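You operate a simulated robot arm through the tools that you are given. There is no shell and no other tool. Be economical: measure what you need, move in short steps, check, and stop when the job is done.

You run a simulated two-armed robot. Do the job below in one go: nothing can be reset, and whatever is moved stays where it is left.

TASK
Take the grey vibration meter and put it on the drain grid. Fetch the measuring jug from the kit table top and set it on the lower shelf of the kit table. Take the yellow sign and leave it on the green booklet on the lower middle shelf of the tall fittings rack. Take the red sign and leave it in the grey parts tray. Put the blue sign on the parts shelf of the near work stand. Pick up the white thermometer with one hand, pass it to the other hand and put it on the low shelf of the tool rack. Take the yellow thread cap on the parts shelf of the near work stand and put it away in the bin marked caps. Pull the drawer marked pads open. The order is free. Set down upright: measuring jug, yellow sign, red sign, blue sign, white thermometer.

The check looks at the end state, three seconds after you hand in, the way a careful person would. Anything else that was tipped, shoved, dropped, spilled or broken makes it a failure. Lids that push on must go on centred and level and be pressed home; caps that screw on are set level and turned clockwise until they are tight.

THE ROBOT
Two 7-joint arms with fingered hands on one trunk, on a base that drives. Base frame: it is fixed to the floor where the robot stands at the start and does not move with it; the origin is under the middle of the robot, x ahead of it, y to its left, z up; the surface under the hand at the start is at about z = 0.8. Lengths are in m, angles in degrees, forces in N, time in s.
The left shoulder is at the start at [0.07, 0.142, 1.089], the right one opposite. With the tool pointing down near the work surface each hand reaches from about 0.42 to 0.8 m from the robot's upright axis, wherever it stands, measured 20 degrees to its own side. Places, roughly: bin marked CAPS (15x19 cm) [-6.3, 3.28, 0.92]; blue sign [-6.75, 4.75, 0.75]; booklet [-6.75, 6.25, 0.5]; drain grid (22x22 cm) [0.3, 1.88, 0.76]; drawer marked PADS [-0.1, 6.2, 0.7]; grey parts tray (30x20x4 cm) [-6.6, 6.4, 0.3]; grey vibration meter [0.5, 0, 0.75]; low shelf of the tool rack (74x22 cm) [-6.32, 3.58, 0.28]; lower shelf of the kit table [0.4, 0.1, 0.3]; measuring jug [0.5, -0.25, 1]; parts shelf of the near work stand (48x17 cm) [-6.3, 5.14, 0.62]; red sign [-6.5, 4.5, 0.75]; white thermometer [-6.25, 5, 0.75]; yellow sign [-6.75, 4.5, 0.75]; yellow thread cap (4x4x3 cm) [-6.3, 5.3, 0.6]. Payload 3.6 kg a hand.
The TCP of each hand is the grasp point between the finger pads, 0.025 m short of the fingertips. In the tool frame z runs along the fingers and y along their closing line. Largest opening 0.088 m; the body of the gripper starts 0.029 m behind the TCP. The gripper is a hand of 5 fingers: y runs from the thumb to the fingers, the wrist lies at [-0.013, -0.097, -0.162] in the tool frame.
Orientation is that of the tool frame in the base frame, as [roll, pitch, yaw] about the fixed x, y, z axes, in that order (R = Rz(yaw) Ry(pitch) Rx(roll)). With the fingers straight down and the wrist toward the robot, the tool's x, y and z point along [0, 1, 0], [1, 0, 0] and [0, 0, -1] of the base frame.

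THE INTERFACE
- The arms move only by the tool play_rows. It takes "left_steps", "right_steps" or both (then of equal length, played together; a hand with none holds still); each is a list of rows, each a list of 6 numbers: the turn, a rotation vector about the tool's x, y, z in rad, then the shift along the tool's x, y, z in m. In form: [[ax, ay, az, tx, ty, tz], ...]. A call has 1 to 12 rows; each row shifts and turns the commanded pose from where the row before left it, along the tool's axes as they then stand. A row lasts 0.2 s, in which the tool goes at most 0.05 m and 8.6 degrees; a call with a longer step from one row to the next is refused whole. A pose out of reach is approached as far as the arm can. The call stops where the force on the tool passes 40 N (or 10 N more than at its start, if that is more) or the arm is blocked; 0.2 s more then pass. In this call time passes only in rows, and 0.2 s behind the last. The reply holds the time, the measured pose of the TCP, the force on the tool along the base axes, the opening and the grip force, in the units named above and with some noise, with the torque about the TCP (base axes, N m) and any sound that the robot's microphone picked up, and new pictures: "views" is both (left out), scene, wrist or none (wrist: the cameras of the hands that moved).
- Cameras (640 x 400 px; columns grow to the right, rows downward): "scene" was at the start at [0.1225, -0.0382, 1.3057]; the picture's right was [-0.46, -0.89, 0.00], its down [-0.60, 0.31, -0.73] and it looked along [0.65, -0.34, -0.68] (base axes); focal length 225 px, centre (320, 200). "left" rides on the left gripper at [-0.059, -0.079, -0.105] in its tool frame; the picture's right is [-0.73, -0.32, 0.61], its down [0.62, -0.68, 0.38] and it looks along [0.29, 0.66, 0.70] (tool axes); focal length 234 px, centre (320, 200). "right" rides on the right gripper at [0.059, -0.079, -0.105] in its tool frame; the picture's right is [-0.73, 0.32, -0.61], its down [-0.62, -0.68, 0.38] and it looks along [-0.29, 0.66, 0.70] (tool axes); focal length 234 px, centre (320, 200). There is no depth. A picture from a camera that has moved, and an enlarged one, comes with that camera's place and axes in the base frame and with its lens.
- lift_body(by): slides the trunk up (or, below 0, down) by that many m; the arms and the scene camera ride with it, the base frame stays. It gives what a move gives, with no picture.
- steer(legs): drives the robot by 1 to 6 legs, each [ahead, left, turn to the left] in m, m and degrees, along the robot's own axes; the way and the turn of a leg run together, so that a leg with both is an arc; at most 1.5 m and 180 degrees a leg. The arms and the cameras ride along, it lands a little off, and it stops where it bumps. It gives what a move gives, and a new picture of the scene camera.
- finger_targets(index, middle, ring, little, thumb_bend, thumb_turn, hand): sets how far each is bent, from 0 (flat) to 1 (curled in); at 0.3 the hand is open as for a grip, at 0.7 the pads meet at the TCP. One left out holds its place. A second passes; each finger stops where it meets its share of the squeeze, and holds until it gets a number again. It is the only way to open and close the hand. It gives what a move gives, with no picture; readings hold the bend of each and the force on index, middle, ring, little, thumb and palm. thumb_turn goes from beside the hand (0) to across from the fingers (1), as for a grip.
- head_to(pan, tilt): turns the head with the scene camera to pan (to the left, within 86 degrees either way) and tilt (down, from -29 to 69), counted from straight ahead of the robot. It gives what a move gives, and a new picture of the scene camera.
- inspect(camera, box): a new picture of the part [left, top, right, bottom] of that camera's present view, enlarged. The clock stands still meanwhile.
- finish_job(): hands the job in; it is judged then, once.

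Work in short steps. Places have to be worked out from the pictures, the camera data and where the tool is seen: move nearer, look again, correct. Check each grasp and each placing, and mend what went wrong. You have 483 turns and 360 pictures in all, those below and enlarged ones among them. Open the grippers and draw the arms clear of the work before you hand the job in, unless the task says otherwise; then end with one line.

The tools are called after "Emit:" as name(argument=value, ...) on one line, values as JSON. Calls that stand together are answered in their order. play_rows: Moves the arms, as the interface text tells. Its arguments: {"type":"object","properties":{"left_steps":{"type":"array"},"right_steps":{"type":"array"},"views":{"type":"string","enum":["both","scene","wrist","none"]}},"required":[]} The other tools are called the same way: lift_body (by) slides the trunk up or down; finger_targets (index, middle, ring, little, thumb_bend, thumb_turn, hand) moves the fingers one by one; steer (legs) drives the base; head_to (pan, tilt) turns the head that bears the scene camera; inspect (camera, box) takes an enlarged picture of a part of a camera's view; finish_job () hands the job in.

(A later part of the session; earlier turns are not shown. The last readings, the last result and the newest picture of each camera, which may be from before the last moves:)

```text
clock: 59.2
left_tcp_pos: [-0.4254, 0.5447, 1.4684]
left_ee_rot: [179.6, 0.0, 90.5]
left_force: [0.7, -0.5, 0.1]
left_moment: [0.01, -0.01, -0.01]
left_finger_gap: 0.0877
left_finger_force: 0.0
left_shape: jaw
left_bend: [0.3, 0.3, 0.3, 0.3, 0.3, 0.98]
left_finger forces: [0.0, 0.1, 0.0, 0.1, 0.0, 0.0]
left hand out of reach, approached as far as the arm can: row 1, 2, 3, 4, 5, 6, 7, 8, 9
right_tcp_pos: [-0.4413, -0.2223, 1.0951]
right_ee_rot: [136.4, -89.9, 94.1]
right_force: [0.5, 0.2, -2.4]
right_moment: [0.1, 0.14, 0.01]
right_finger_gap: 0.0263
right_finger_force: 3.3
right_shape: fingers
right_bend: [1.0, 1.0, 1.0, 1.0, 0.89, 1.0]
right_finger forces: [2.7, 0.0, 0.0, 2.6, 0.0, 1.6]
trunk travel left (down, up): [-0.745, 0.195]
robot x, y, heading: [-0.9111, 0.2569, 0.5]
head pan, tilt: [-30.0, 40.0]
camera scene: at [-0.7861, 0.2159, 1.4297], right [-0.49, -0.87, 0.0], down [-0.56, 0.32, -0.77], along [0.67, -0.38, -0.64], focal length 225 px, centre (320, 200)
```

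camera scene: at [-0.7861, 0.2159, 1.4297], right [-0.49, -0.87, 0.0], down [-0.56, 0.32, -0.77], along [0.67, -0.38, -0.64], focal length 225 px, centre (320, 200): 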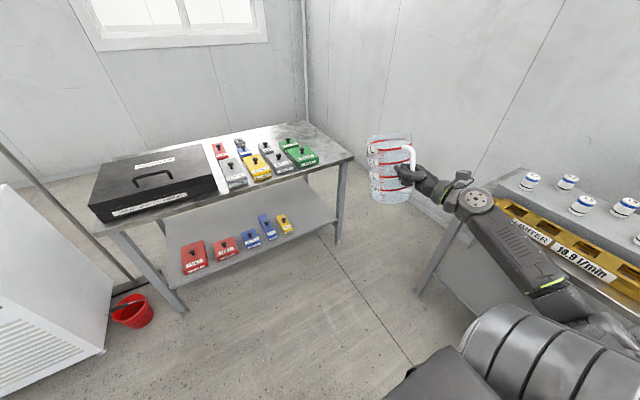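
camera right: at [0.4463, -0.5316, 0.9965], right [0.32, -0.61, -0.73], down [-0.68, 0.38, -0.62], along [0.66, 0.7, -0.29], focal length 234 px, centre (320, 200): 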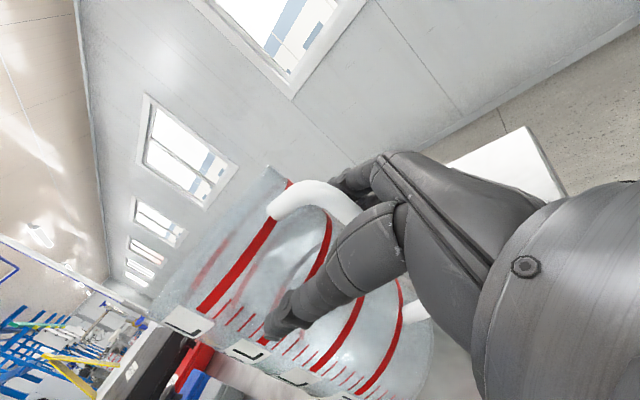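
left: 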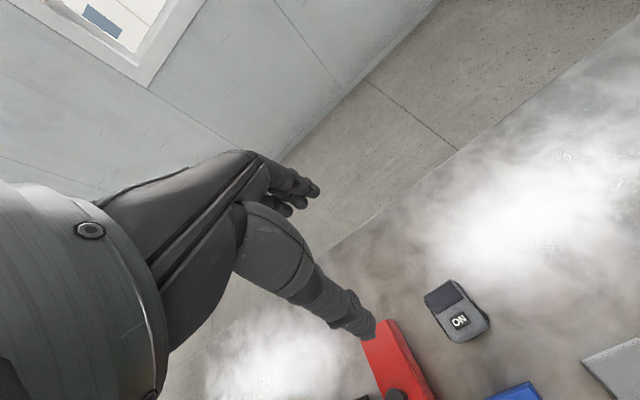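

Emit:
lift_body(by=-0.4)

Emit:
play_rows(right_steps=[[-0.1, 0, 0, 0, 0.02, 0.02], [-0.1, 0, 0, 0, 0.02, 0.02], [-0.1, 0, 0, 0, 0.02, 0.02], [-0.1, 0, 0, 0, 0.01, 0.02], [0, 0, 0, 0, 0, 0.02]])

```text
clock: 63.0
left_tcp_pos: [-0.4255, 0.5452, 1.0671]
left_ee_rot: [179.7, 0.0, 90.6]
left_force: [0.4, -0.8, 0.5]
left_moment: [0.02, 0.0, -0.03]
left_finger_gap: 0.0875
left_finger_force: 0.0
left_shape: jaw
left_bend: [0.3, 0.3, 0.3, 0.3, 0.3, 0.98]
left_finger forces: [0.2, 0.0, 0.0, 0.0, 0.0, 0.1]
right_tcp_pos: [-0.4412, -0.2212, 0.6955]
right_ee_rot: [-60.0, -89.9, -69.5]
right_force: [-0.2, -0.3, -0.3]
right_moment: [0.06, 0.07, 0.0]
right_finger_gap: 0.0265
right_finger_force: 3.5
right_shape: fingers
right_bend: [1.0, 1.0, 1.0, 1.0, 0.89, 1.0]
right_finger forces: [2.8, 0.1, 0.0, 2.8, 0.1, 1.6]
trunk travel left (down, up): [-0.345, 0.595]
robot x, y, heading: [-0.9105, 0.2585, 0.5]
head pan, tilt: [-30.0, 40.0]
```

```text
clock: 64.2
left_tcp_pos: [-0.425, 0.5467, 1.0679]
left_ee_rot: [179.6, 0.0, 90.5]
left_force: [-0.2, -0.1, -0.2]
left_moment: [-0.01, 0.0, 0.02]
left_finger_gap: 0.0878
left_finger_force: 0.0
left_shape: jaw
left_bend: [0.3, 0.3, 0.3, 0.3, 0.3, 0.98]
left_finger forces: [0.0, 0.0, 0.0, 0.0, 0.0, 0.1]
right_tcp_pos: [-0.4048, -0.2338, 0.7059]
right_ee_rot: [-154.8, -90.0, 2.4]
right_force: [0.7, -0.9, -1.4]
right_moment: [0.11, 0.03, 0.05]
right_finger_gap: 0.0263
right_finger_force: 3.9
right_shape: fingers
right_bend: [1.0, 1.0, 1.0, 1.0, 0.89, 1.0]
right_finger forces: [2.9, 0.0, 0.1, 3.0, 0.0, 1.7]
right hand out of reach, approached as far as the arm can: row 2, 3, 4, 5
trunk travel left (down, up): [-0.345, 0.595]
robot x, y, heading: [-0.906, 0.2568, 0.6]
head pan, tilt: [-30.0, 40.0]
camera scene: at [-0.7862, 0.2166, 1.0297], right [-0.49, -0.87, 0.0], down [-0.56, 0.32, -0.77], along [0.67, -0.38, -0.64], focal length 225 px, centre (320, 200)
camera right: at [-0.5344, -0.2118, 0.7633], right [-0.39, -0.57, -0.73], down [0.03, 0.78, -0.62], along [0.92, -0.26, -0.29], focal length 234 px, centre (320, 200)
```

scene: 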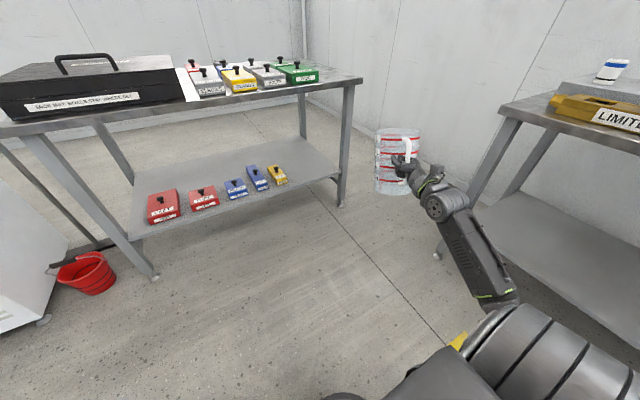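
right: 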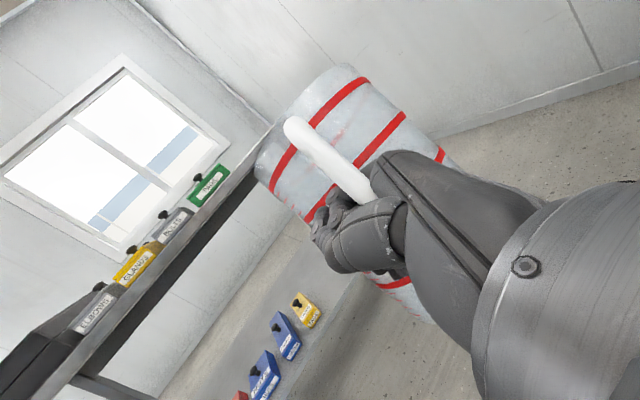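

Before approaching I fold the left arm out to the left so it stays clear of the table.

Emit:
play_rows(left_steps=[[0, 0, -0.14, 0, -0.02, 0.03], [0, 0, -0.14, 0, -0.02, 0.03], [0, 0, -0.14, 0, 0, 0.03], [0, 0, -0.14, 0.02, 0, 0.03], [0, 0, -0.14, 0.03, 0, 0.02], [0, 0, -0.14, 0.03, 0, 0.02], [0, 0, -0.14, 0.04, 0, 0.02], [0, 0, 0, 0.045, 0, 0.01], [0, 0, 0, 0.045, 0, 0], [0, 0, 0, 0.045, 0, 0], [0, 0, 0, 0.045, 0.02, 0], [0, 0, 0, 0.045, 0.02, 0]], views="none")

Emit:
lift_body(by=-0.24)

```text
clock: 66.8
left_tcp_pos: [-0.3965, 0.7225, 0.7818]
left_ee_rot: [180.0, 0.5, 146.5]
left_force: [0.4, 0.5, 0.2]
left_moment: [-0.05, -0.03, 0.02]
left_finger_gap: 0.0877
left_finger_force: 0.1
left_shape: jaw
left_bend: [0.3, 0.3, 0.3, 0.3, 0.3, 0.98]
left_finger forces: [0.1, 0.1, 0.1, 0.1, 0.0, 0.0]
left hand out of reach, approached as far as the arm can: row 1, 2, 4, 5, 6, 7, 8, 9, 10, 11, 12
right_tcp_pos: [-0.4049, -0.2332, 0.7065]
right_ee_rot: [73.7, -89.9, 133.8]
right_force: [-0.4, -0.8, -1.0]
right_moment: [0.11, 0.06, 0.01]
right_finger_gap: 0.0263
right_finger_force: 3.6
right_shape: fingers
right_bend: [1.0, 1.0, 1.0, 1.0, 0.89, 1.0]
right_finger forces: [3.0, 0.0, 0.0, 3.0, 0.1, 1.8]
trunk travel left (down, up): [-0.345, 0.595]
robot x, y, heading: [-0.9111, 0.2545, 0.7]
head pan, tilt: [-30.0, 40.0]
```

```text
clock: 69.3
left_tcp_pos: [-0.3967, 0.7206, 0.5433]
left_ee_rot: [179.8, 0.4, 146.5]
left_force: [0.8, -0.4, -0.3]
left_moment: [-0.02, 0.02, 0.0]
left_finger_gap: 0.0879
left_finger_force: 0.0
left_shape: jaw
left_bend: [0.3, 0.3, 0.3, 0.3, 0.3, 0.98]
left_finger forces: [0.0, 0.0, 0.0, 0.0, 0.1, 0.0]
right_tcp_pos: [-0.4037, -0.234, 0.466]
right_ee_rot: [60.9, -90.0, 146.6]
right_force: [-0.2, -0.1, -2.1]
right_moment: [0.07, 0.08, 0.0]
right_finger_gap: 0.0262
right_finger_force: 3.5
right_shape: fingers
right_bend: [1.0, 1.0, 1.0, 1.0, 0.89, 1.0]
right_finger forces: [3.0, 0.0, 0.0, 3.0, 0.0, 1.8]
trunk travel left (down, up): [-0.105, 0.835]
robot x, y, heading: [-0.9097, 0.2617, 0.8]
head pan, tilt: [-30.0, 40.0]
```

I'll approach with the robot turned left 30° so the left arm stays well clear of the table.

Emit:
steer(legs=[[0, 0, 29.2], [-0.046, -0.4, 0]])

```text
clock: 73.3
left_tcp_pos: [-0.521, 0.5384, 0.5429]
left_ee_rot: [179.8, 0.3, 175.1]
left_force: [-0.4, -0.2, -0.2]
left_moment: [0.0, -0.01, -0.01]
left_finger_gap: 0.0878
left_finger_force: 0.0
left_shape: jaw
left_bend: [0.3, 0.3, 0.3, 0.3, 0.3, 0.98]
left_finger forces: [0.0, 0.0, 0.1, 0.1, 0.0, 0.0]
right_tcp_pos: [-0.0694, -0.303, 0.4674]
right_ee_rot: [-3.0, -90.0, -120.8]
right_force: [-0.3, -0.3, -1.1]
right_moment: [0.04, 0.1, 0.0]
right_finger_gap: 0.0264
right_finger_force: 4.1
right_shape: fingers
right_bend: [1.0, 1.0, 1.0, 1.0, 0.89, 1.0]
right_finger forces: [3.0, 0.0, 0.0, 2.9, 0.1, 1.7]
trunk travel left (down, up): [-0.105, 0.835]
robot x, y, heading: [-0.7483, -0.1156, 29.0]
head pan, tilt: [-30.0, 40.0]
camera scene: at [-0.6214, -0.0912, 0.7897], right [-0.01, -1.0, 0.0], down [-0.64, 0.01, -0.77], along [0.77, -0.01, -0.64], focal length 225 px, centre (320, 200)
```

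scene: 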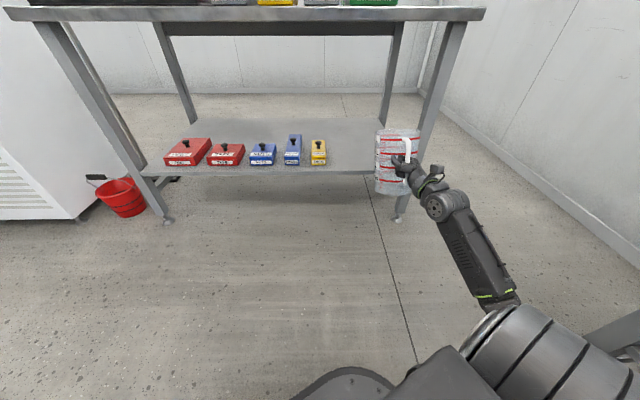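

Jug centre is about (0.0, -0.30), bottom ≈0.36 over shelf 0.308; the free slot runs y -0.47…-0.12. I drive 0.26 m in +x.

Emit:
steer(legs=[[0.23, -0.126, 0]])

Emit:
head_to(pan=-40, tilt=30)

```text
clock: 75.1
left_tcp_pos: [-0.2632, 0.5393, 0.5418]
left_ee_rot: [179.9, 0.4, 175.2]
left_force: [-0.9, 0.1, 0.7]
left_moment: [-0.01, -0.02, -0.02]
left_finger_gap: 0.0879
left_finger_force: 0.0
left_shape: jaw
left_bend: [0.3, 0.3, 0.3, 0.3, 0.3, 0.98]
left_finger forces: [0.0, 0.1, 0.1, 0.0, 0.0, 0.1]
right_tcp_pos: [0.1883, -0.3025, 0.4652]
right_ee_rot: [-71.6, -89.9, -52.2]
right_force: [-0.5, 0.0, -0.9]
right_moment: [0.06, 0.09, -0.04]
right_finger_gap: 0.0264
right_finger_force: 3.6
right_shape: fingers
right_bend: [1.0, 1.0, 1.0, 1.0, 0.89, 1.0]
right_finger forces: [3.0, 0.0, 0.1, 2.9, 0.0, 1.8]
trunk travel left (down, up): [-0.105, 0.835]
robot x, y, heading: [-0.4878, -0.1141, 29.2]
head pan, tilt: [-30.0, 40.0]
camera scene: at [-0.3625, -0.0902, 0.7897], right [-0.01, -1.0, 0.0], down [-0.64, 0.01, -0.77], along [0.77, -0.01, -0.64], focal length 225 px, centre (320, 200)
```

scene: 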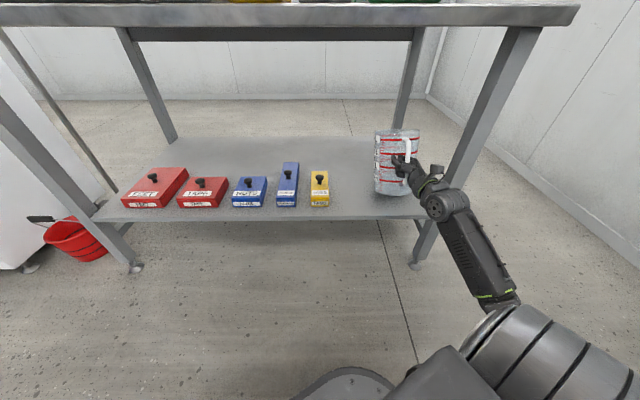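

```text
clock: 75.9
left_tcp_pos: [-0.2624, 0.5376, 0.5418]
left_ee_rot: [179.8, 0.5, 175.3]
left_force: [-0.3, -0.5, -0.2]
left_moment: [0.02, 0.0, 0.02]
left_finger_gap: 0.088
left_finger_force: 0.0
left_shape: jaw
left_bend: [0.3, 0.3, 0.3, 0.3, 0.3, 0.98]
left_finger forces: [0.0, 0.0, 0.1, 0.0, 0.1, 0.1]
right_tcp_pos: [0.1884, -0.302, 0.4657]
right_ee_rot: [-174.0, -89.9, 50.2]
right_force: [-0.4, 0.1, -1.9]
right_moment: [0.04, 0.1, 0.05]
right_finger_gap: 0.0263
right_finger_force: 3.7
right_shape: fingers
right_bend: [1.0, 1.0, 1.0, 1.0, 0.89, 1.0]
right_finger forces: [3.0, 0.0, 0.0, 3.1, 0.0, 1.8]
trunk travel left (down, up): [-0.105, 0.835]
robot x, y, heading: [-0.4882, -0.1133, 29.6]
head pan, tilt: [-40.0, 30.0]
camera scene: at [-0.3586, -0.1059, 0.805], right [-0.19, -0.98, 0.0], down [-0.49, 0.09, -0.87], along [0.85, -0.16, -0.5], focal length 225 px, centre (320, 200)
```

scene: 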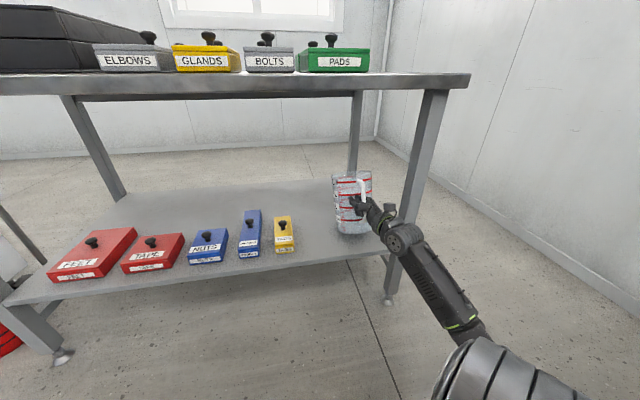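

Small nudge further in and left, then I lower.

Emit:
steer(legs=[[0.05, 0.007, 0]])

Emit:
lift_body(by=-0.035)

Emit:
inspect(camera="scene", box=[280, 130, 480, 290])

```text
clock: 76.8
left_tcp_pos: [-0.2245, 0.5689, 0.5425]
left_ee_rot: [179.7, 0.3, 175.1]
left_force: [-0.4, -0.1, 0.2]
left_moment: [-0.02, -0.02, -0.02]
left_finger_gap: 0.0875
left_finger_force: 0.1
left_shape: jaw
left_bend: [0.3, 0.3, 0.3, 0.3, 0.3, 0.98]
left_finger forces: [0.0, 0.0, 0.0, 0.1, 0.1, 0.1]
right_tcp_pos: [0.227, -0.2713, 0.4654]
right_ee_rot: [115.2, -90.0, 121.1]
right_force: [-0.1, -0.2, -1.6]
right_moment: [0.07, 0.14, 0.0]
right_finger_gap: 0.0263
right_finger_force: 3.9
right_shape: fingers
right_bend: [1.0, 1.0, 1.0, 1.0, 0.89, 1.0]
right_finger forces: [3.1, 0.1, 0.0, 3.1, 0.0, 1.7]
trunk travel left (down, up): [-0.105, 0.835]
robot x, y, heading: [-0.4515, -0.0817, 29.2]
head pan, tilt: [-40.0, 30.0]
camera scene: at [-0.3197, -0.076, 0.8051], right [-0.19, -0.98, 0.0], down [-0.49, 0.09, -0.87], along [0.85, -0.16, -0.5], focal length 225 px, centre (320, 200)
```

scene: 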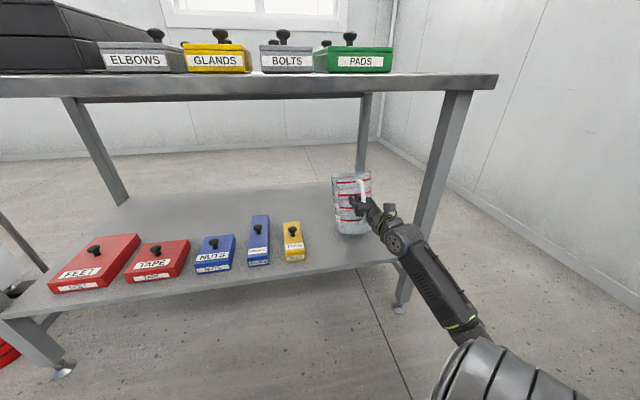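

```text
clock: 77.6
left_tcp_pos: [-0.2236, 0.5686, 0.508]
left_ee_rot: [179.8, 0.5, 175.2]
left_force: [-0.1, 0.1, 0.0]
left_moment: [0.01, -0.01, 0.0]
left_finger_gap: 0.0877
left_finger_force: 0.2
left_shape: jaw
left_bend: [0.3, 0.3, 0.3, 0.3, 0.3, 0.98]
left_finger forces: [0.0, 0.0, 0.0, 0.1, 0.0, 0.0]
right_tcp_pos: [0.2273, -0.271, 0.4304]
right_ee_rot: [-156.7, -89.8, 32.8]
right_force: [0.0, -0.1, -0.7]
right_moment: [0.03, -0.02, 0.0]
right_finger_gap: 0.0266
right_finger_force: 1.0
right_shape: fingers
right_bend: [1.0, 1.0, 1.0, 1.0, 0.89, 1.0]
right_finger forces: [0.0, 0.0, 0.0, 0.3, 0.1, 1.0]
trunk travel left (down, up): [-0.07, 0.87]
robot x, y, heading: [-0.4501, -0.0817, 29.2]
head pan, tilt: [-40.0, 30.0]
```

```text
2.50 times, centred on (380, 210) of scene
camera zoom: at [-0.3198, -0.076, 0.77], right [-0.19, -0.98, 0.0], down [-0.49, 0.09, -0.87], along [0.85, -0.16, -0.5], focal length 562 px, centre (170, 175)
```

zoom: 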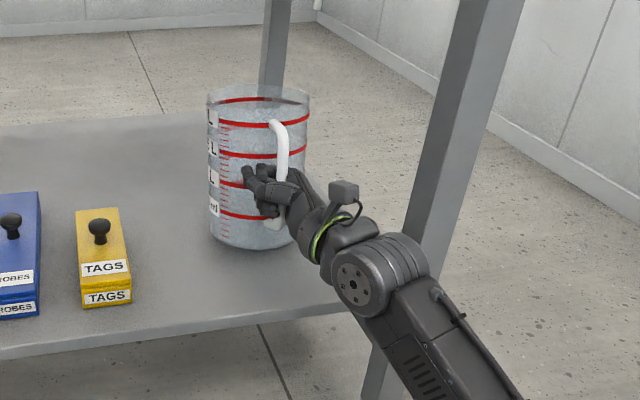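

Jug is down and upright on the shelf. Before opening I free the thumb and turn the hand about the bar so the opening fingers won't push the jug body.

Emit:
finger_targets(hand="right", thumb_bend=0.4, index=0.93, middle=0.93, ring=0.93, little=0.93)

Emit:
play_rows(right_steps=[[-0.1, 0, 0, 0, 0.002, 0], [-0.1, 0, 0, 0, 0.002, 0], [-0.1, 0, 0, 0, 0.002, 0]])

Emit:
inspect(camera="scene", box=[280, 130, 480, 290])

```text
clock: 78.6
left_tcp_pos: [-0.2234, 0.5682, 0.5075]
left_ee_rot: [179.7, 0.4, 175.2]
left_force: [0.4, -0.2, -0.7]
left_moment: [0.04, -0.02, 0.02]
left_finger_gap: 0.0878
left_finger_force: 0.0
left_shape: jaw
left_bend: [0.3, 0.3, 0.3, 0.3, 0.3, 0.98]
left_finger forces: [0.0, 0.1, 0.0, 0.0, 0.1, 0.0]
right_tcp_pos: [0.2277, -0.2717, 0.4309]
right_ee_rot: [102.6, -89.9, 133.6]
right_force: [0.0, 0.1, 0.3]
right_moment: [-0.03, 0.0, 0.0]
right_finger_gap: 0.0355
right_finger_force: 0.1
right_shape: fingers
right_bend: [0.93, 0.93, 0.93, 0.93, 0.4, 0.99]
right_finger forces: [0.0, 0.0, 0.1, 0.1, 0.1, 0.1]
trunk travel left (down, up): [-0.07, 0.87]
robot x, y, heading: [-0.4501, -0.0848, 29.5]
head pan, tilt: [-40.0, 30.0]
```

```text
clock: 79.4
left_tcp_pos: [-0.2236, 0.5688, 0.5077]
left_ee_rot: [179.9, 0.6, 175.2]
left_force: [0.0, 1.0, 0.3]
left_moment: [0.0, -0.01, 0.01]
left_finger_gap: 0.0879
left_finger_force: 0.2
left_shape: jaw
left_bend: [0.3, 0.3, 0.3, 0.3, 0.3, 0.98]
left_finger forces: [0.0, 0.0, 0.0, 0.0, 0.0, 0.0]
right_tcp_pos: [0.2167, -0.3005, 0.4386]
right_ee_rot: [-153.5, -89.9, 12.5]
right_force: [0.1, 0.3, -0.5]
right_moment: [-0.02, -0.04, -0.02]
right_finger_gap: 0.0354
right_finger_force: 0.8
right_shape: fingers
right_bend: [0.93, 0.93, 0.93, 0.93, 0.4, 0.99]
right_finger forces: [0.0, 0.7, 0.0, 0.4, 0.0, 0.1]
right hand out of reach, approached as far as the arm can: row 1, 2, 3
trunk travel left (down, up): [-0.07, 0.87]
robot x, y, heading: [-0.4506, -0.0855, 29.5]
head pan, tilt: [-40.0, 30.0]
camera scene: at [-0.3198, -0.0759, 0.7701], right [-0.19, -0.98, 0.0], down [-0.49, 0.09, -0.87], along [0.85, -0.16, -0.5], focal length 225 px, centre (320, 200)
camera right: at [0.0849, -0.3052, 0.4952], right [-0.27, -0.63, -0.73], down [-0.13, 0.77, -0.62], along [0.95, -0.07, -0.29], focal length 234 px, centre (320, 200)
```

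scene: 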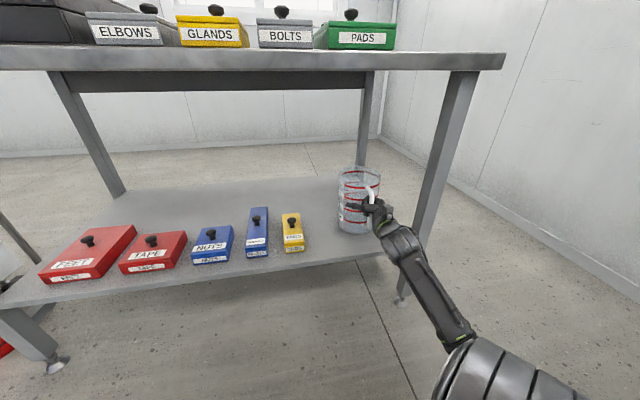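
right: 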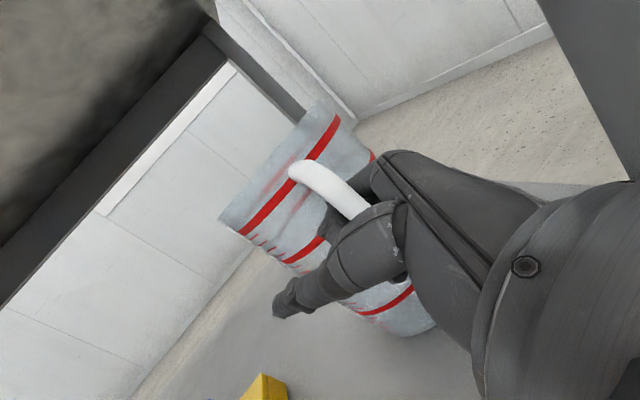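

```text
2.50 times, centred on (380, 210) of scene
camera zoom: at [-0.3198, -0.0759, 0.7701], right [-0.19, -0.98, 0.0], down [-0.49, 0.09, -0.87], along [0.85, -0.16, -0.5], focal length 562 px, centre (170, 175)
```

zoom: 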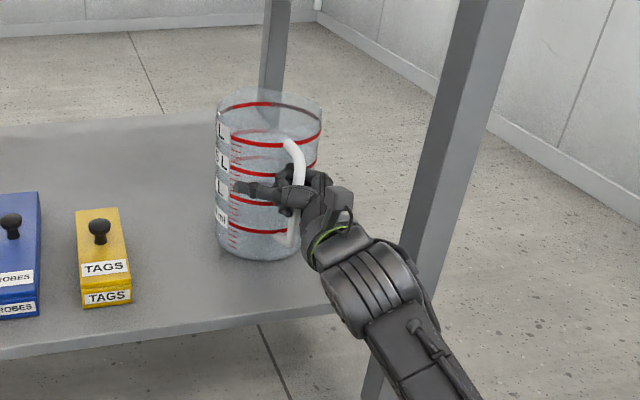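

The hand now faces the jug better. I back off slightly while opening in stages.

Emit:
play_rows(right_steps=[[0, 0, 0, 0, 0, -0.01]], views="none")

Emit:
finger_targets(hand="right", thumb_bend=0.3, index=0.7, middle=0.7, ring=0.7, little=0.7)

Emit:
inspect(camera="right", box=[200, 80, 480, 350])

```text
clock: 79.8
left_tcp_pos: [-0.224, 0.5694, 0.5083]
left_ee_rot: [179.8, 0.3, 175.2]
left_force: [0.3, -0.5, -0.4]
left_moment: [0.02, 0.02, -0.04]
left_finger_gap: 0.0878
left_finger_force: 0.0
left_shape: jaw
left_bend: [0.3, 0.3, 0.3, 0.3, 0.3, 0.98]
left_finger forces: [0.0, 0.0, 0.1, 0.0, 0.0, 0.1]
right_tcp_pos: [0.2098, -0.3067, 0.4367]
right_ee_rot: [80.2, -89.9, 138.8]
right_force: [0.0, 0.1, -1.1]
right_moment: [0.04, -0.02, 0.0]
right_finger_gap: 0.0354
right_finger_force: 0.9
right_shape: fingers
right_bend: [0.93, 0.93, 0.93, 0.93, 0.4, 0.99]
right_finger forces: [0.1, 0.3, 0.0, 0.7, 0.1, 0.1]
trunk travel left (down, up): [-0.07, 0.87]
robot x, y, heading: [-0.4515, -0.0801, 29.0]
head pan, tilt: [-40.0, 30.0]
```

```text
clock: 80.8
left_tcp_pos: [-0.224, 0.5683, 0.5076]
left_ee_rot: [179.8, 0.6, 175.2]
left_force: [-0.4, 0.5, -0.8]
left_moment: [0.01, -0.01, -0.02]
left_finger_gap: 0.0877
left_finger_force: 0.1
left_shape: jaw
left_bend: [0.3, 0.3, 0.3, 0.3, 0.3, 0.98]
left_finger forces: [0.0, 0.0, 0.0, 0.1, 0.0, 0.1]
right_tcp_pos: [0.2089, -0.3059, 0.4365]
right_ee_rot: [103.6, -90.0, 115.4]
right_force: [0.0, 0.4, 1.1]
right_moment: [-0.04, -0.03, -0.02]
right_finger_gap: 0.0406
right_finger_force: 1.6
right_shape: fingers
right_bend: [0.7, 0.7, 0.7, 0.7, 0.3, 0.98]
right_finger forces: [0.0, 1.6, 0.0, 0.9, 0.1, 0.0]
trunk travel left (down, up): [-0.07, 0.87]
robot x, y, heading: [-0.4532, -0.0836, 29.2]
head pan, tilt: [-40.0, 30.0]
```

```text
1.48 times, centred on (340, 215) of right
camera zoom: at [0.0775, -0.3107, 0.4947], right [-0.27, -0.63, -0.73], down [-0.13, 0.77, -0.62], along [0.95, -0.07, -0.29], focal length 347 px, centre (290, 178)
```

zoom: 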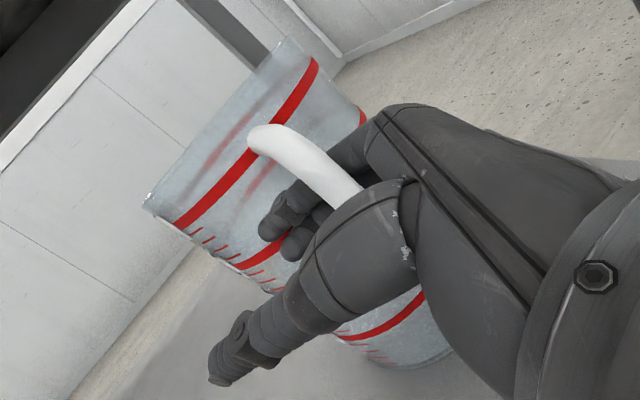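

Emit:
finger_targets(hand="right", index=0.5, middle=0.5, ring=0.5, little=0.5)

Emit:
play_rows(right_steps=[[0, 0, 0, 0, -0.006, -0.004]], views="none")

Emit:
finger_targets(hand="right", index=0.3, middle=0.3, ring=0.3, little=0.3)

Emit:
inspect(camera="right", box=[200, 80, 480, 350])

Emit:
inspect(camera="scene", box=[280, 130, 480, 290])

```text
clock: 81.8
left_tcp_pos: [-0.2242, 0.5681, 0.5071]
left_ee_rot: [179.8, 0.5, 175.2]
left_force: [-0.1, 0.7, -0.6]
left_moment: [0.03, 0.05, 0.04]
left_finger_gap: 0.0875
left_finger_force: 0.1
left_shape: jaw
left_bend: [0.3, 0.3, 0.3, 0.3, 0.3, 0.98]
left_finger forces: [0.0, 0.0, 0.0, 0.0, 0.0, 0.0]
right_tcp_pos: [0.2099, -0.3071, 0.4376]
right_ee_rot: [162.8, -89.9, 56.3]
right_force: [0.2, -0.2, -1.1]
right_moment: [0.04, 0.02, 0.04]
right_finger_gap: 0.0628
right_finger_force: 0.6
right_shape: fingers
right_bend: [0.5, 0.51, 0.5, 0.5, 0.3, 0.98]
right_finger forces: [0.4, 0.8, 0.0, 0.4, 0.1, 0.0]
trunk travel left (down, up): [-0.07, 0.87]
robot x, y, heading: [-0.4496, -0.0806, 28.9]
head pan, tilt: [-40.0, 30.0]
```

```text
clock: 82.2
left_tcp_pos: [-0.2239, 0.5687, 0.5081]
left_ee_rot: [179.8, 0.4, 175.2]
left_force: [-0.3, 0.3, 0.6]
left_moment: [-0.01, -0.01, -0.02]
left_finger_gap: 0.0875
left_finger_force: 0.0
left_shape: jaw
left_bend: [0.3, 0.3, 0.3, 0.3, 0.3, 0.98]
left_finger forces: [0.1, 0.0, 0.0, 0.0, 0.0, 0.0]
right_tcp_pos: [0.2019, -0.3059, 0.4389]
right_ee_rot: [97.3, -90.0, 121.7]
right_force: [-0.4, 0.5, -0.7]
right_moment: [0.01, -0.01, 0.02]
right_finger_gap: 0.0631
right_finger_force: 0.4
right_shape: fingers
right_bend: [0.5, 0.5, 0.5, 0.5, 0.3, 0.98]
right_finger forces: [0.3, 0.1, 0.0, 0.2, 0.0, 0.0]
trunk travel left (down, up): [-0.07, 0.87]
robot x, y, heading: [-0.4533, -0.0851, 29.1]
head pan, tilt: [-40.0, 30.0]
```

```text
clock: 83.2
left_tcp_pos: [-0.2244, 0.5682, 0.5075]
left_ee_rot: [179.7, 0.5, 175.1]
left_force: [0.6, 1.0, -0.6]
left_moment: [0.0, 0.03, 0.0]
left_finger_gap: 0.0877
left_finger_force: 0.1
left_shape: jaw
left_bend: [0.3, 0.3, 0.3, 0.3, 0.3, 0.98]
left_finger forces: [0.0, 0.0, 0.0, 0.0, 0.0, 0.1]
right_tcp_pos: [0.2028, -0.3058, 0.4379]
right_ee_rot: [-128.0, -90.0, -13.0]
right_force: [0.2, 0.3, -0.3]
right_moment: [0.02, -0.01, 0.01]
right_finger_gap: 0.0849
right_finger_force: 0.0
right_shape: fingers
right_bend: [0.3, 0.3, 0.3, 0.3, 0.3, 0.98]
right_finger forces: [0.0, 0.0, 0.0, 0.0, 0.0, 0.1]
trunk travel left (down, up): [-0.07, 0.87]
robot x, y, heading: [-0.4466, -0.0841, 29.2]
head pan, tilt: [-40.0, 30.0]
```

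```text
1.48 times, centred on (340, 215) of right
camera zoom: at [0.0712, -0.3097, 0.4957], right [-0.27, -0.63, -0.73], down [-0.13, 0.77, -0.62], along [0.95, -0.07, -0.29], focal length 347 px, centre (290, 178)
```

zoom: 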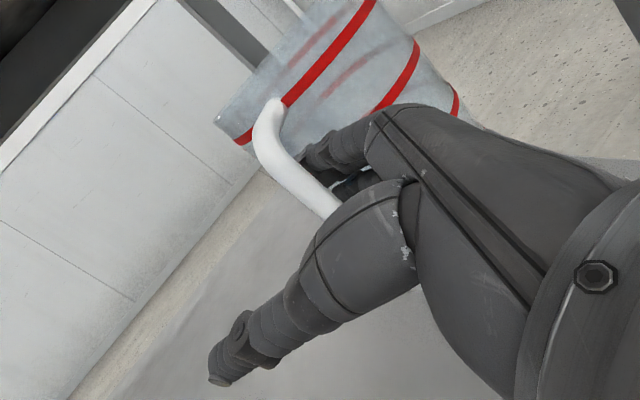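

```text
2.50 times, centred on (380, 210) of scene
camera zoom: at [-0.3198, -0.0759, 0.7701], right [-0.19, -0.98, 0.0], down [-0.49, 0.09, -0.87], along [0.85, -0.16, -0.5], focal length 562 px, centre (170, 175)
```

zoom: 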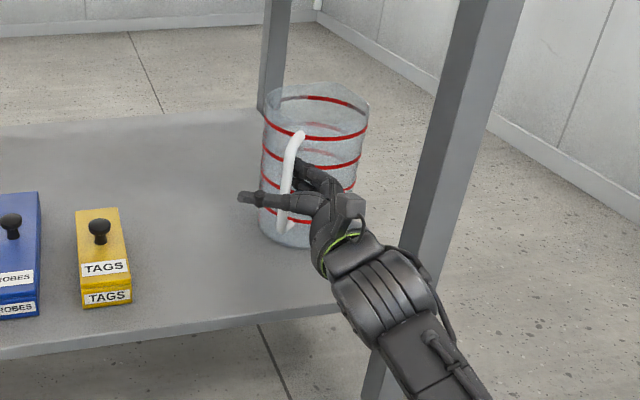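

Jug stands upright, well on the shelf; fingers are in the gap and slide straight back. I withdraw along -z.

Emit:
play_rows(right_steps=[[0, 0, 0, 0, 0, -0.015], [0, 0, 0, 0, 0, -0.02], [0, 0, 0, 0, 0, -0.02], [0, 0, 0, 0, 0, -0.03], [0, 0, 0, 0, 0, -0.03]], views="scene")

Emit:
inspect(camera="scene", box=[280, 130, 480, 290])

```text
clock: 84.4
left_tcp_pos: [-0.2237, 0.5689, 0.5084]
left_ee_rot: [179.9, 0.4, 175.2]
left_force: [-0.2, 0.8, -0.4]
left_moment: [-0.01, -0.04, 0.01]
left_finger_gap: 0.0878
left_finger_force: 0.1
left_shape: jaw
left_bend: [0.3, 0.3, 0.3, 0.3, 0.3, 0.98]
left_finger forces: [0.0, 0.1, 0.0, 0.1, 0.0, 0.0]
right_tcp_pos: [0.1148, -0.3761, 0.4388]
right_ee_rot: [173.7, -89.9, 45.3]
right_force: [-0.1, -0.8, 0.4]
right_moment: [-0.02, 0.0, -0.02]
right_finger_gap: 0.0847
right_finger_force: 0.0
right_shape: fingers
right_bend: [0.3, 0.3, 0.3, 0.3, 0.3, 0.98]
right_finger forces: [0.0, 0.0, 0.1, 0.1, 0.0, 0.0]
trunk travel left (down, up): [-0.07, 0.87]
robot x, y, heading: [-0.4541, -0.0841, 29.5]
head pan, tilt: [-40.0, 30.0]
camera scene: at [-0.3198, -0.0758, 0.7701], right [-0.19, -0.98, 0.0], down [-0.49, 0.09, -0.87], along [0.85, -0.16, -0.5], focal length 225 px, centre (320, 200)
```

scene: 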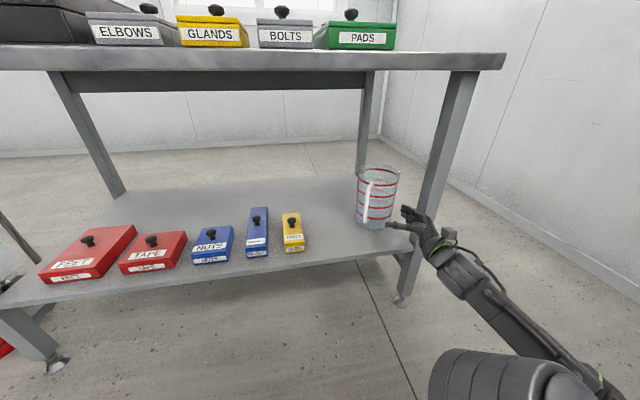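

```text
2.50 times, centred on (380, 210) of scene
camera zoom: at [-0.3198, -0.0758, 0.7701], right [-0.19, -0.98, 0.0], down [-0.49, 0.09, -0.87], along [0.85, -0.16, -0.5], focal length 562 px, centre (170, 175)
```

zoom: 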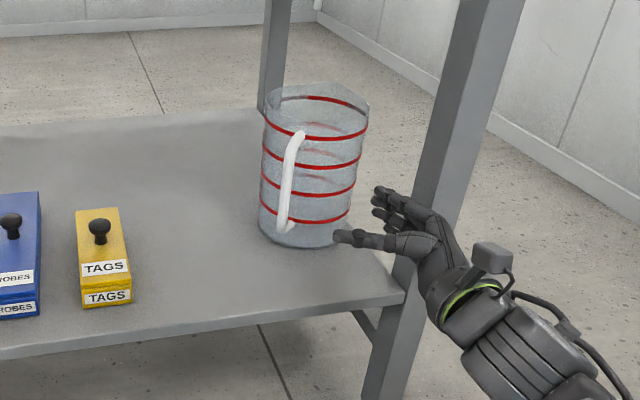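

The jug is set. I back away, raise the trunk in two steps, and square up with the table.

Emit:
steer(legs=[[-0.35, 0.194, 0], [0, 0, -29.3]])

Emit:
lift_body(by=0.4)

Emit:
lift_body(by=0.2)

```text
clock: 88.3
left_tcp_pos: [-0.3229, 0.3769, 0.5071]
left_ee_rot: [179.8, 0.6, 145.9]
left_force: [0.2, -0.2, -0.4]
left_moment: [0.02, 0.01, 0.03]
left_finger_gap: 0.0875
left_finger_force: 0.0
left_shape: jaw
left_bend: [0.3, 0.3, 0.3, 0.3, 0.3, 0.98]
left_finger forces: [0.0, 0.0, 0.0, 0.0, 0.0, 0.0]
right_tcp_pos: [-0.4904, -0.6121, 0.4389]
right_ee_rot: [51.9, -90.0, 137.7]
right_force: [0.2, 0.5, -0.5]
right_moment: [-0.03, -0.04, 0.01]
right_finger_gap: 0.0849
right_finger_force: 0.1
right_shape: fingers
right_bend: [0.3, 0.3, 0.3, 0.3, 0.3, 0.98]
right_finger forces: [0.0, 0.0, 0.0, 0.0, 0.1, 0.0]
trunk travel left (down, up): [-0.07, 0.87]
robot x, y, heading: [-0.8409, -0.0804, -0.1]
head pan, tilt: [-40.0, 30.0]
camera scene: at [-0.7227, -0.1373, 0.7701], right [-0.64, -0.77, 0.0], down [-0.38, 0.32, -0.87], along [0.66, -0.56, -0.5], focal length 225 px, centre (320, 200)
```

scene: 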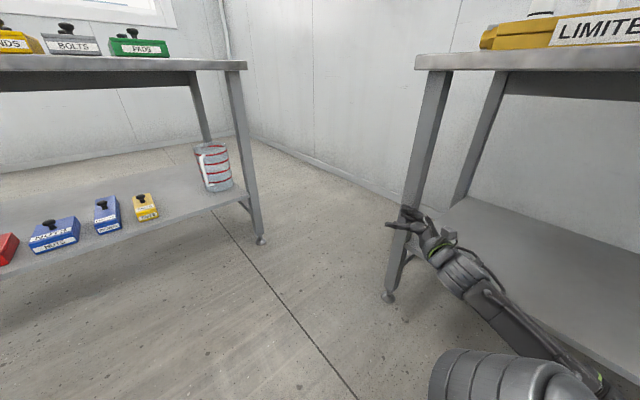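

```text
clock: 91.2
left_tcp_pos: [-0.3214, 0.3773, 0.8521]
left_ee_rot: [179.9, 0.3, 145.9]
left_force: [-0.2, 0.5, -0.4]
left_moment: [-0.02, 0.01, 0.0]
left_finger_gap: 0.0878
left_finger_force: 0.1
left_shape: jaw
left_bend: [0.3, 0.3, 0.3, 0.3, 0.3, 0.98]
left_finger forces: [0.0, 0.0, 0.0, 0.0, 0.1, 0.1]
right_tcp_pos: [-0.4908, -0.6138, 0.7717]
right_ee_rot: [-125.1, -88.3, -45.6]
right_force: [2.2, 2.5, -17.4]
right_moment: [0.89, 0.45, 0.09]
right_finger_gap: 0.0811
right_finger_force: 12.6
right_shape: fingers
right_bend: [0.33, 0.3, 0.3, 0.3, 0.3, 0.98]
right_finger forces: [25.6, 0.0, 0.0, 0.0, 0.0, 0.0]
trunk travel left (down, up): [-0.414, 0.526]
robot x, y, heading: [-0.8386, -0.0797, -0.2]
head pan, tilt: [-40.0, 30.0]
stopped: the force on the tool passed its limit at 57 N (the readings are from after the stop); the commanded pose is now the measured one
```

```text
clock: 91.7
left_tcp_pos: [-0.322, 0.3781, 0.8575]
left_ee_rot: [179.9, 0.3, 146.0]
left_force: [0.3, 0.3, 0.1]
left_moment: [-0.02, 0.01, -0.01]
left_finger_gap: 0.0878
left_finger_force: 0.0
left_shape: jaw
left_bend: [0.3, 0.3, 0.3, 0.3, 0.3, 0.98]
left_finger forces: [0.0, 0.0, 0.0, 0.0, 0.0, 0.1]
right_tcp_pos: [-0.4896, -0.6151, 0.7731]
right_ee_rot: [-127.2, -87.5, -43.6]
right_force: [1.9, 2.9, -20.4]
right_moment: [1.0, 0.47, 0.12]
right_finger_gap: 0.0808
right_finger_force: 13.3
right_shape: fingers
right_bend: [0.33, 0.29, 0.3, 0.3, 0.3, 0.98]
right_finger forces: [26.2, 0.0, 0.0, 0.0, 0.0, 0.0]
trunk travel left (down, up): [-0.42, 0.52]
robot x, y, heading: [-0.8376, -0.0791, 0.2]
head pan, tilt: [-40.0, 30.0]
stopped: the force on the tool passed its limit at 49 N (the readings are from after the stop); the commanded pose is now the measured one
```

The right hand came up under the bench edge. I lower at once and drive left before raising.

Emit:
lift_body(by=-0.08)

Emit:
steer(legs=[[0, 0.4, 0]])

```text
clock: 92.8
left_tcp_pos: [-0.3242, 0.379, 0.7786]
left_ee_rot: [179.9, 0.5, 145.9]
left_force: [-0.5, 1.0, 0.5]
left_moment: [0.0, 0.0, -0.02]
left_finger_gap: 0.0872
left_finger_force: 0.0
left_shape: jaw
left_bend: [0.3, 0.3, 0.3, 0.3, 0.3, 0.98]
left_finger forces: [0.0, 0.1, 0.0, 0.0, 0.0, 0.1]
right_tcp_pos: [-0.4916, -0.613, 0.697]
right_ee_rot: [-124.1, -88.1, -46.7]
right_force: [0.6, 0.6, 0.3]
right_moment: [-0.02, 0.03, -0.02]
right_finger_gap: 0.0841
right_finger_force: 0.0
right_shape: fingers
right_bend: [0.3, 0.3, 0.3, 0.3, 0.3, 0.98]
right_finger forces: [0.1, 0.1, 0.0, 0.0, 0.0, 0.1]
trunk travel left (down, up): [-0.34, 0.6]
robot x, y, heading: [-0.8395, -0.0815, -0.3]
head pan, tilt: [-40.0, 30.0]
```

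```text
clock: 95.3
left_tcp_pos: [-0.3252, 0.7816, 0.7781]
left_ee_rot: [179.9, 0.5, 146.1]
left_force: [0.3, 0.1, 0.6]
left_moment: [0.05, -0.03, 0.02]
left_finger_gap: 0.0877
left_finger_force: 0.1
left_shape: jaw
left_bend: [0.3, 0.3, 0.3, 0.3, 0.3, 0.98]
left_finger forces: [0.0, 0.0, 0.0, 0.0, 0.0, 0.1]
right_tcp_pos: [-0.4901, -0.2104, 0.6958]
right_ee_rot: [-124.3, -88.0, -46.4]
right_force: [-0.2, -0.7, -0.7]
right_moment: [-0.05, 0.02, -0.02]
right_finger_gap: 0.0841
right_finger_force: 0.0
right_shape: fingers
right_bend: [0.3, 0.3, 0.3, 0.3, 0.3, 0.98]
right_finger forces: [0.0, 0.0, 0.1, 0.0, 0.1, 0.0]
trunk travel left (down, up): [-0.34, 0.6]
robot x, y, heading: [-0.8398, 0.3221, 0.1]
head pan, tilt: [-40.0, 30.0]
camera scene: at [-0.7224, 0.2651, 1.0402], right [-0.64, -0.77, 0.0], down [-0.38, 0.32, -0.87], along [0.66, -0.56, -0.5], focal length 225 px, centre (320, 200)
```

scene: 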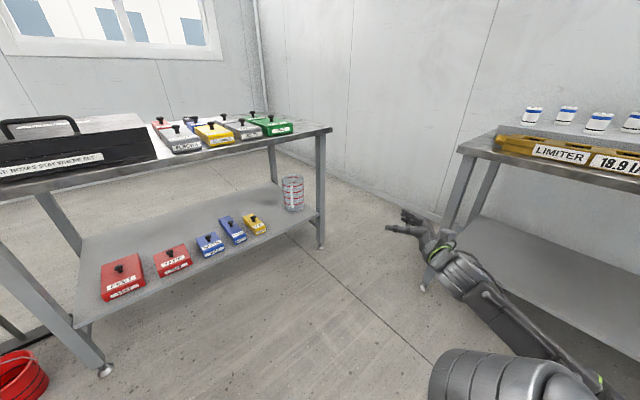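

All is well. I raise the trunk and return both hands to tool-down postures.

Emit:
lift_body(by=0.36)

Emit:
play_rows(right_steps=[[0, -0.1428, 0, 0, 0, 0], [0, -0.1428, 0, 0, 0, 0], [0, -0.1428, 0, 0, 0, 0], [0, -0.1428, 0, 0, 0, 0], [0, -0.1428, 0, 0, 0, 0], [0, -0.1428, 0, 0, 0, 0], [0, -0.1428, 0, 0, 0, 0], [0, -0.1428, 0, 0, 0, 0], [0, -0.1428, 0, 0, 0, 0], [0, -0.1428, 0, 0, 0, 0], [0, -0.1428, 0, 0, 0, 0]], left_steps=[[0, 0, 0.1, 0, 0, -0.02], [0, 0, 0.1, -0.02, 0, -0.02], [0, 0, 0.1, -0.02, 0, -0.01], [0, 0, 0.1, -0.03, 0, -0.01], [0, 0, 0.1, -0.03, 0, 0], [0, 0, 0.1, -0.03, 0, 0], [0, 0, 0.1, -0.03, 0, 0], [0, 0, 0.1, -0.03, 0, 0], [0, 0, 0.1, -0.03, 0, 0], [0, 0, 0.05, -0.03, 0, 0], [0, 0, 0, -0.02, 0, 0]], views="none")

Emit:
head_to(pan=0, tilt=40)

```text
clock: 98.8
left_tcp_pos: [-0.3236, 0.7797, 1.1379]
left_ee_rot: [179.9, 0.4, 145.9]
left_force: [-0.1, 0.1, 0.2]
left_moment: [-0.01, 0.0, -0.01]
left_finger_gap: 0.0875
left_finger_force: 0.1
left_shape: jaw
left_bend: [0.3, 0.3, 0.3, 0.3, 0.3, 0.98]
left_finger forces: [0.0, 0.0, 0.1, 0.0, 0.0, 0.1]
right_tcp_pos: [-0.4909, -0.2101, 1.0564]
right_ee_rot: [-121.9, -87.9, -48.7]
right_force: [0.7, -1.6, -0.1]
right_moment: [0.0, -0.02, 0.02]
right_finger_gap: 0.0847
right_finger_force: 0.1
right_shape: fingers
right_bend: [0.3, 0.3, 0.3, 0.3, 0.3, 0.98]
right_finger forces: [0.0, 0.0, 0.0, 0.0, 0.0, 0.0]
trunk travel left (down, up): [-0.7, 0.24]
robot x, y, heading: [-0.8437, 0.3231, 0.1]
head pan, tilt: [-40.0, 30.0]
```

```text
clock: 101.2
left_tcp_pos: [-0.2148, 0.5415, 1.1982]
left_ee_rot: [179.6, 0.1, 91.6]
left_force: [-0.1, 0.5, -0.3]
left_moment: [0.01, -0.02, -0.01]
left_finger_gap: 0.088
left_finger_force: 0.1
left_shape: jaw
left_bend: [0.3, 0.3, 0.3, 0.3, 0.3, 0.98]
left_finger forces: [0.0, 0.0, 0.1, 0.0, 0.0, 0.0]
right_tcp_pos: [-0.4898, -0.211, 1.0561]
right_ee_rot: [-178.3, 1.2, 9.4]
right_force: [-0.6, 0.3, 0.0]
right_moment: [0.01, 0.01, 0.04]
right_finger_gap: 0.0843
right_finger_force: 0.1
right_shape: fingers
right_bend: [0.3, 0.3, 0.3, 0.3, 0.3, 0.98]
right_finger forces: [0.0, 0.1, 0.0, 0.1, 0.0, 0.0]
trunk travel left (down, up): [-0.7, 0.24]
robot x, y, heading: [-0.8397, 0.3216, -0.0]
head pan, tilt: [-40.0, 30.0]
```

```text
clock: 102.3
left_tcp_pos: [-0.2142, 0.5423, 1.1988]
left_ee_rot: [179.5, 0.0, 91.6]
left_force: [-0.1, 0.1, -0.5]
left_moment: [-0.02, -0.01, 0.06]
left_finger_gap: 0.0879
left_finger_force: 0.1
left_shape: jaw
left_bend: [0.3, 0.3, 0.3, 0.3, 0.3, 0.98]
left_finger forces: [0.0, 0.1, 0.0, 0.0, 0.0, 0.1]
right_tcp_pos: [-0.4904, -0.2103, 1.0552]
right_ee_rot: [-178.4, 1.0, 9.3]
right_force: [-0.2, -0.8, 0.7]
right_moment: [0.02, 0.01, 0.03]
right_finger_gap: 0.0844
right_finger_force: 0.1
right_shape: fingers
right_bend: [0.3, 0.3, 0.3, 0.3, 0.3, 0.98]
right_finger forces: [0.0, 0.0, 0.0, 0.1, 0.0, 0.0]
trunk travel left (down, up): [-0.7, 0.24]
robot x, y, heading: [-0.8395, 0.3209, 0.1]
head pan, tilt: [0.0, 40.0]
camera scene: at [-0.7063, 0.3226, 1.3848], right [0.0, -1.0, 0.0], down [-0.64, 0.0, -0.77], along [0.77, 0.0, -0.64], focal length 225 px, centre (320, 200)
```

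scene: 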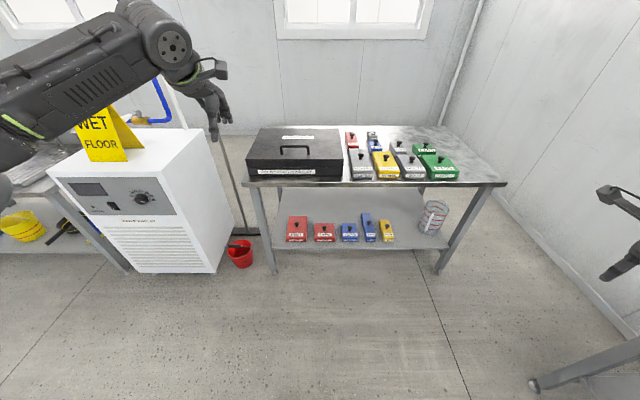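

Now to the meter: I drive back to the table.

Emit:
steer(legs=[[0, -0.38, 0], [0.82, 0, 0]])

Emit:
head_to(pan=5, tilt=50)

```text
clock: 108.7
left_tcp_pos: [0.596, 0.1759, 1.199]
left_ee_rot: [179.5, 0.1, 93.0]
left_force: [-0.3, 0.4, 0.3]
left_moment: [0.04, -0.03, 0.03]
left_finger_gap: 0.0876
left_finger_force: 0.0
left_shape: jaw
left_bend: [0.3, 0.3, 0.3, 0.3, 0.3, 0.98]
left_finger forces: [0.0, 0.0, 0.1, 0.0, 0.0, 0.0]
right_tcp_pos: [0.3383, -0.5831, 1.0557]
right_ee_rot: [-178.3, 1.0, 10.7]
right_force: [-0.3, 0.6, 0.0]
right_moment: [0.03, 0.06, 0.01]
right_finger_gap: 0.0846
right_finger_force: 0.1
right_shape: fingers
right_bend: [0.3, 0.3, 0.3, 0.3, 0.3, 0.98]
right_finger forces: [0.0, 0.0, 0.1, 0.0, 0.0, 0.0]
trunk travel left (down, up): [-0.7, 0.24]
robot x, y, heading: [-0.0244, -0.0586, 1.2]
head pan, tilt: [0.0, 40.0]
camera scene: at [0.1096, -0.0551, 1.3848], right [0.02, -1.0, 0.0], down [-0.64, -0.02, -0.77], along [0.77, 0.02, -0.64], focal length 225 px, centre (320, 200)
```

scene: 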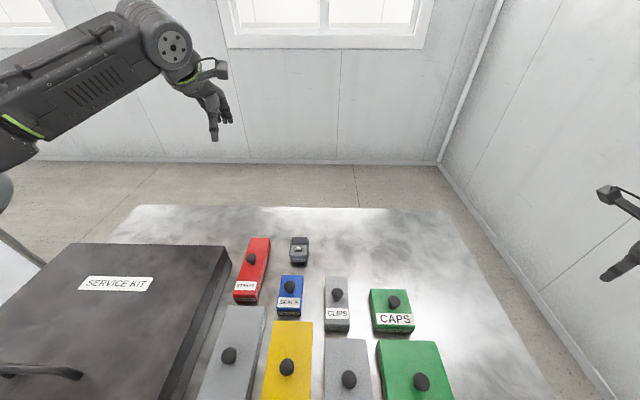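

```text
clock: 109.4
left_tcp_pos: [0.5956, 0.1774, 1.1988]
left_ee_rot: [179.6, 0.1, 93.1]
left_force: [-0.2, 0.3, -0.1]
left_moment: [-0.04, 0.0, -0.01]
left_finger_gap: 0.0875
left_finger_force: 0.0
left_shape: jaw
left_bend: [0.3, 0.3, 0.3, 0.3, 0.3, 0.98]
left_finger forces: [0.0, 0.0, 0.0, 0.1, 0.0, 0.0]
right_tcp_pos: [0.3393, -0.5831, 1.0557]
right_ee_rot: [-178.4, 1.1, 10.8]
right_force: [0.4, 0.2, -0.3]
right_moment: [0.0, 0.0, 0.03]
right_finger_gap: 0.0846
right_finger_force: 0.1
right_shape: fingers
right_bend: [0.3, 0.3, 0.3, 0.3, 0.3, 0.98]
right_finger forces: [0.0, 0.0, 0.1, 0.1, 0.0, 0.0]
trunk travel left (down, up): [-0.7, 0.24]
robot x, y, heading: [-0.0252, -0.0578, 1.3]
head pan, tilt: [5.0, 50.0]
camera scene: at [0.1017, -0.0486, 1.3706], right [0.11, -0.99, 0.0], down [-0.76, -0.09, -0.64], along [0.64, 0.07, -0.77], focal length 225 px, centre (320, 200)
```

scene: 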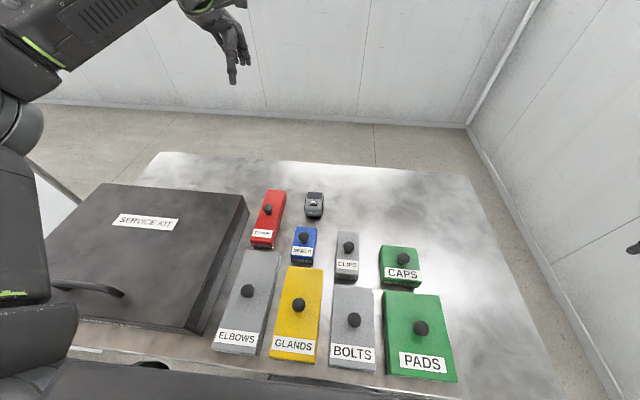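

Meter is at (0.535, 0.018). I turn the left hand so it closes along y and move it above the meter.

Emit:
play_rows(left_steps=[[0, 0, 0.147, 0, 0, 0], [0, 0, 0.147, 0, 0, 0], [0, 0, 0.147, 0, 0, 0], [0, 0, 0.147, 0, 0, 0], [0, 0, 0.147, 0, 0, 0], [0, 0, 0.147, 0, 0, 0], [0, 0, 0.147, 0, 0, 0], [0, 0, 0.147, 0, 0, 0], [0, 0, 0.147, 0, 0, 0], [0, 0, 0.147, 0, 0, 0], [0, 0, 0.147, 0, 0, 0]], views="none")

Emit:
play_rows(left_steps=[[0, 0, 0, -0.015, 0.04, 0.03], [0, 0, 0, -0.015, 0.04, 0.04], [0, 0, 0, -0.015, 0.04, 0.04], [0, 0, 0, -0.015, 0.04, 0.04]])

```text
clock: 111.8
left_tcp_pos: [0.5499, 0.1536, 1.1658]
left_ee_rot: [179.9, -0.8, 0.4]
left_force: [0.2, 0.5, 0.4]
left_moment: [-0.01, 0.01, 0.02]
left_finger_gap: 0.0878
left_finger_force: 0.0
left_shape: jaw
left_bend: [0.3, 0.3, 0.3, 0.3, 0.3, 0.98]
left_finger forces: [0.1, 0.0, 0.0, 0.0, 0.0, 0.0]
left hand out of reach, approached as far as the arm can: row 9, 10, 11
right_tcp_pos: [0.3387, -0.5827, 1.055]
right_ee_rot: [-178.3, 1.1, 10.8]
right_force: [-0.3, 0.2, -0.3]
right_moment: [0.0, -0.04, -0.01]
right_finger_gap: 0.0845
right_finger_force: 0.1
right_shape: fingers
right_bend: [0.3, 0.3, 0.3, 0.3, 0.3, 0.98]
right_finger forces: [0.0, 0.1, 0.1, 0.1, 0.0, 0.1]
trunk travel left (down, up): [-0.7, 0.24]
robot x, y, heading: [-0.0221, -0.0567, 1.7]
head pan, tilt: [5.0, 50.0]
```

```text
refused: row 1 steps farther than a row can; nothing moved
```

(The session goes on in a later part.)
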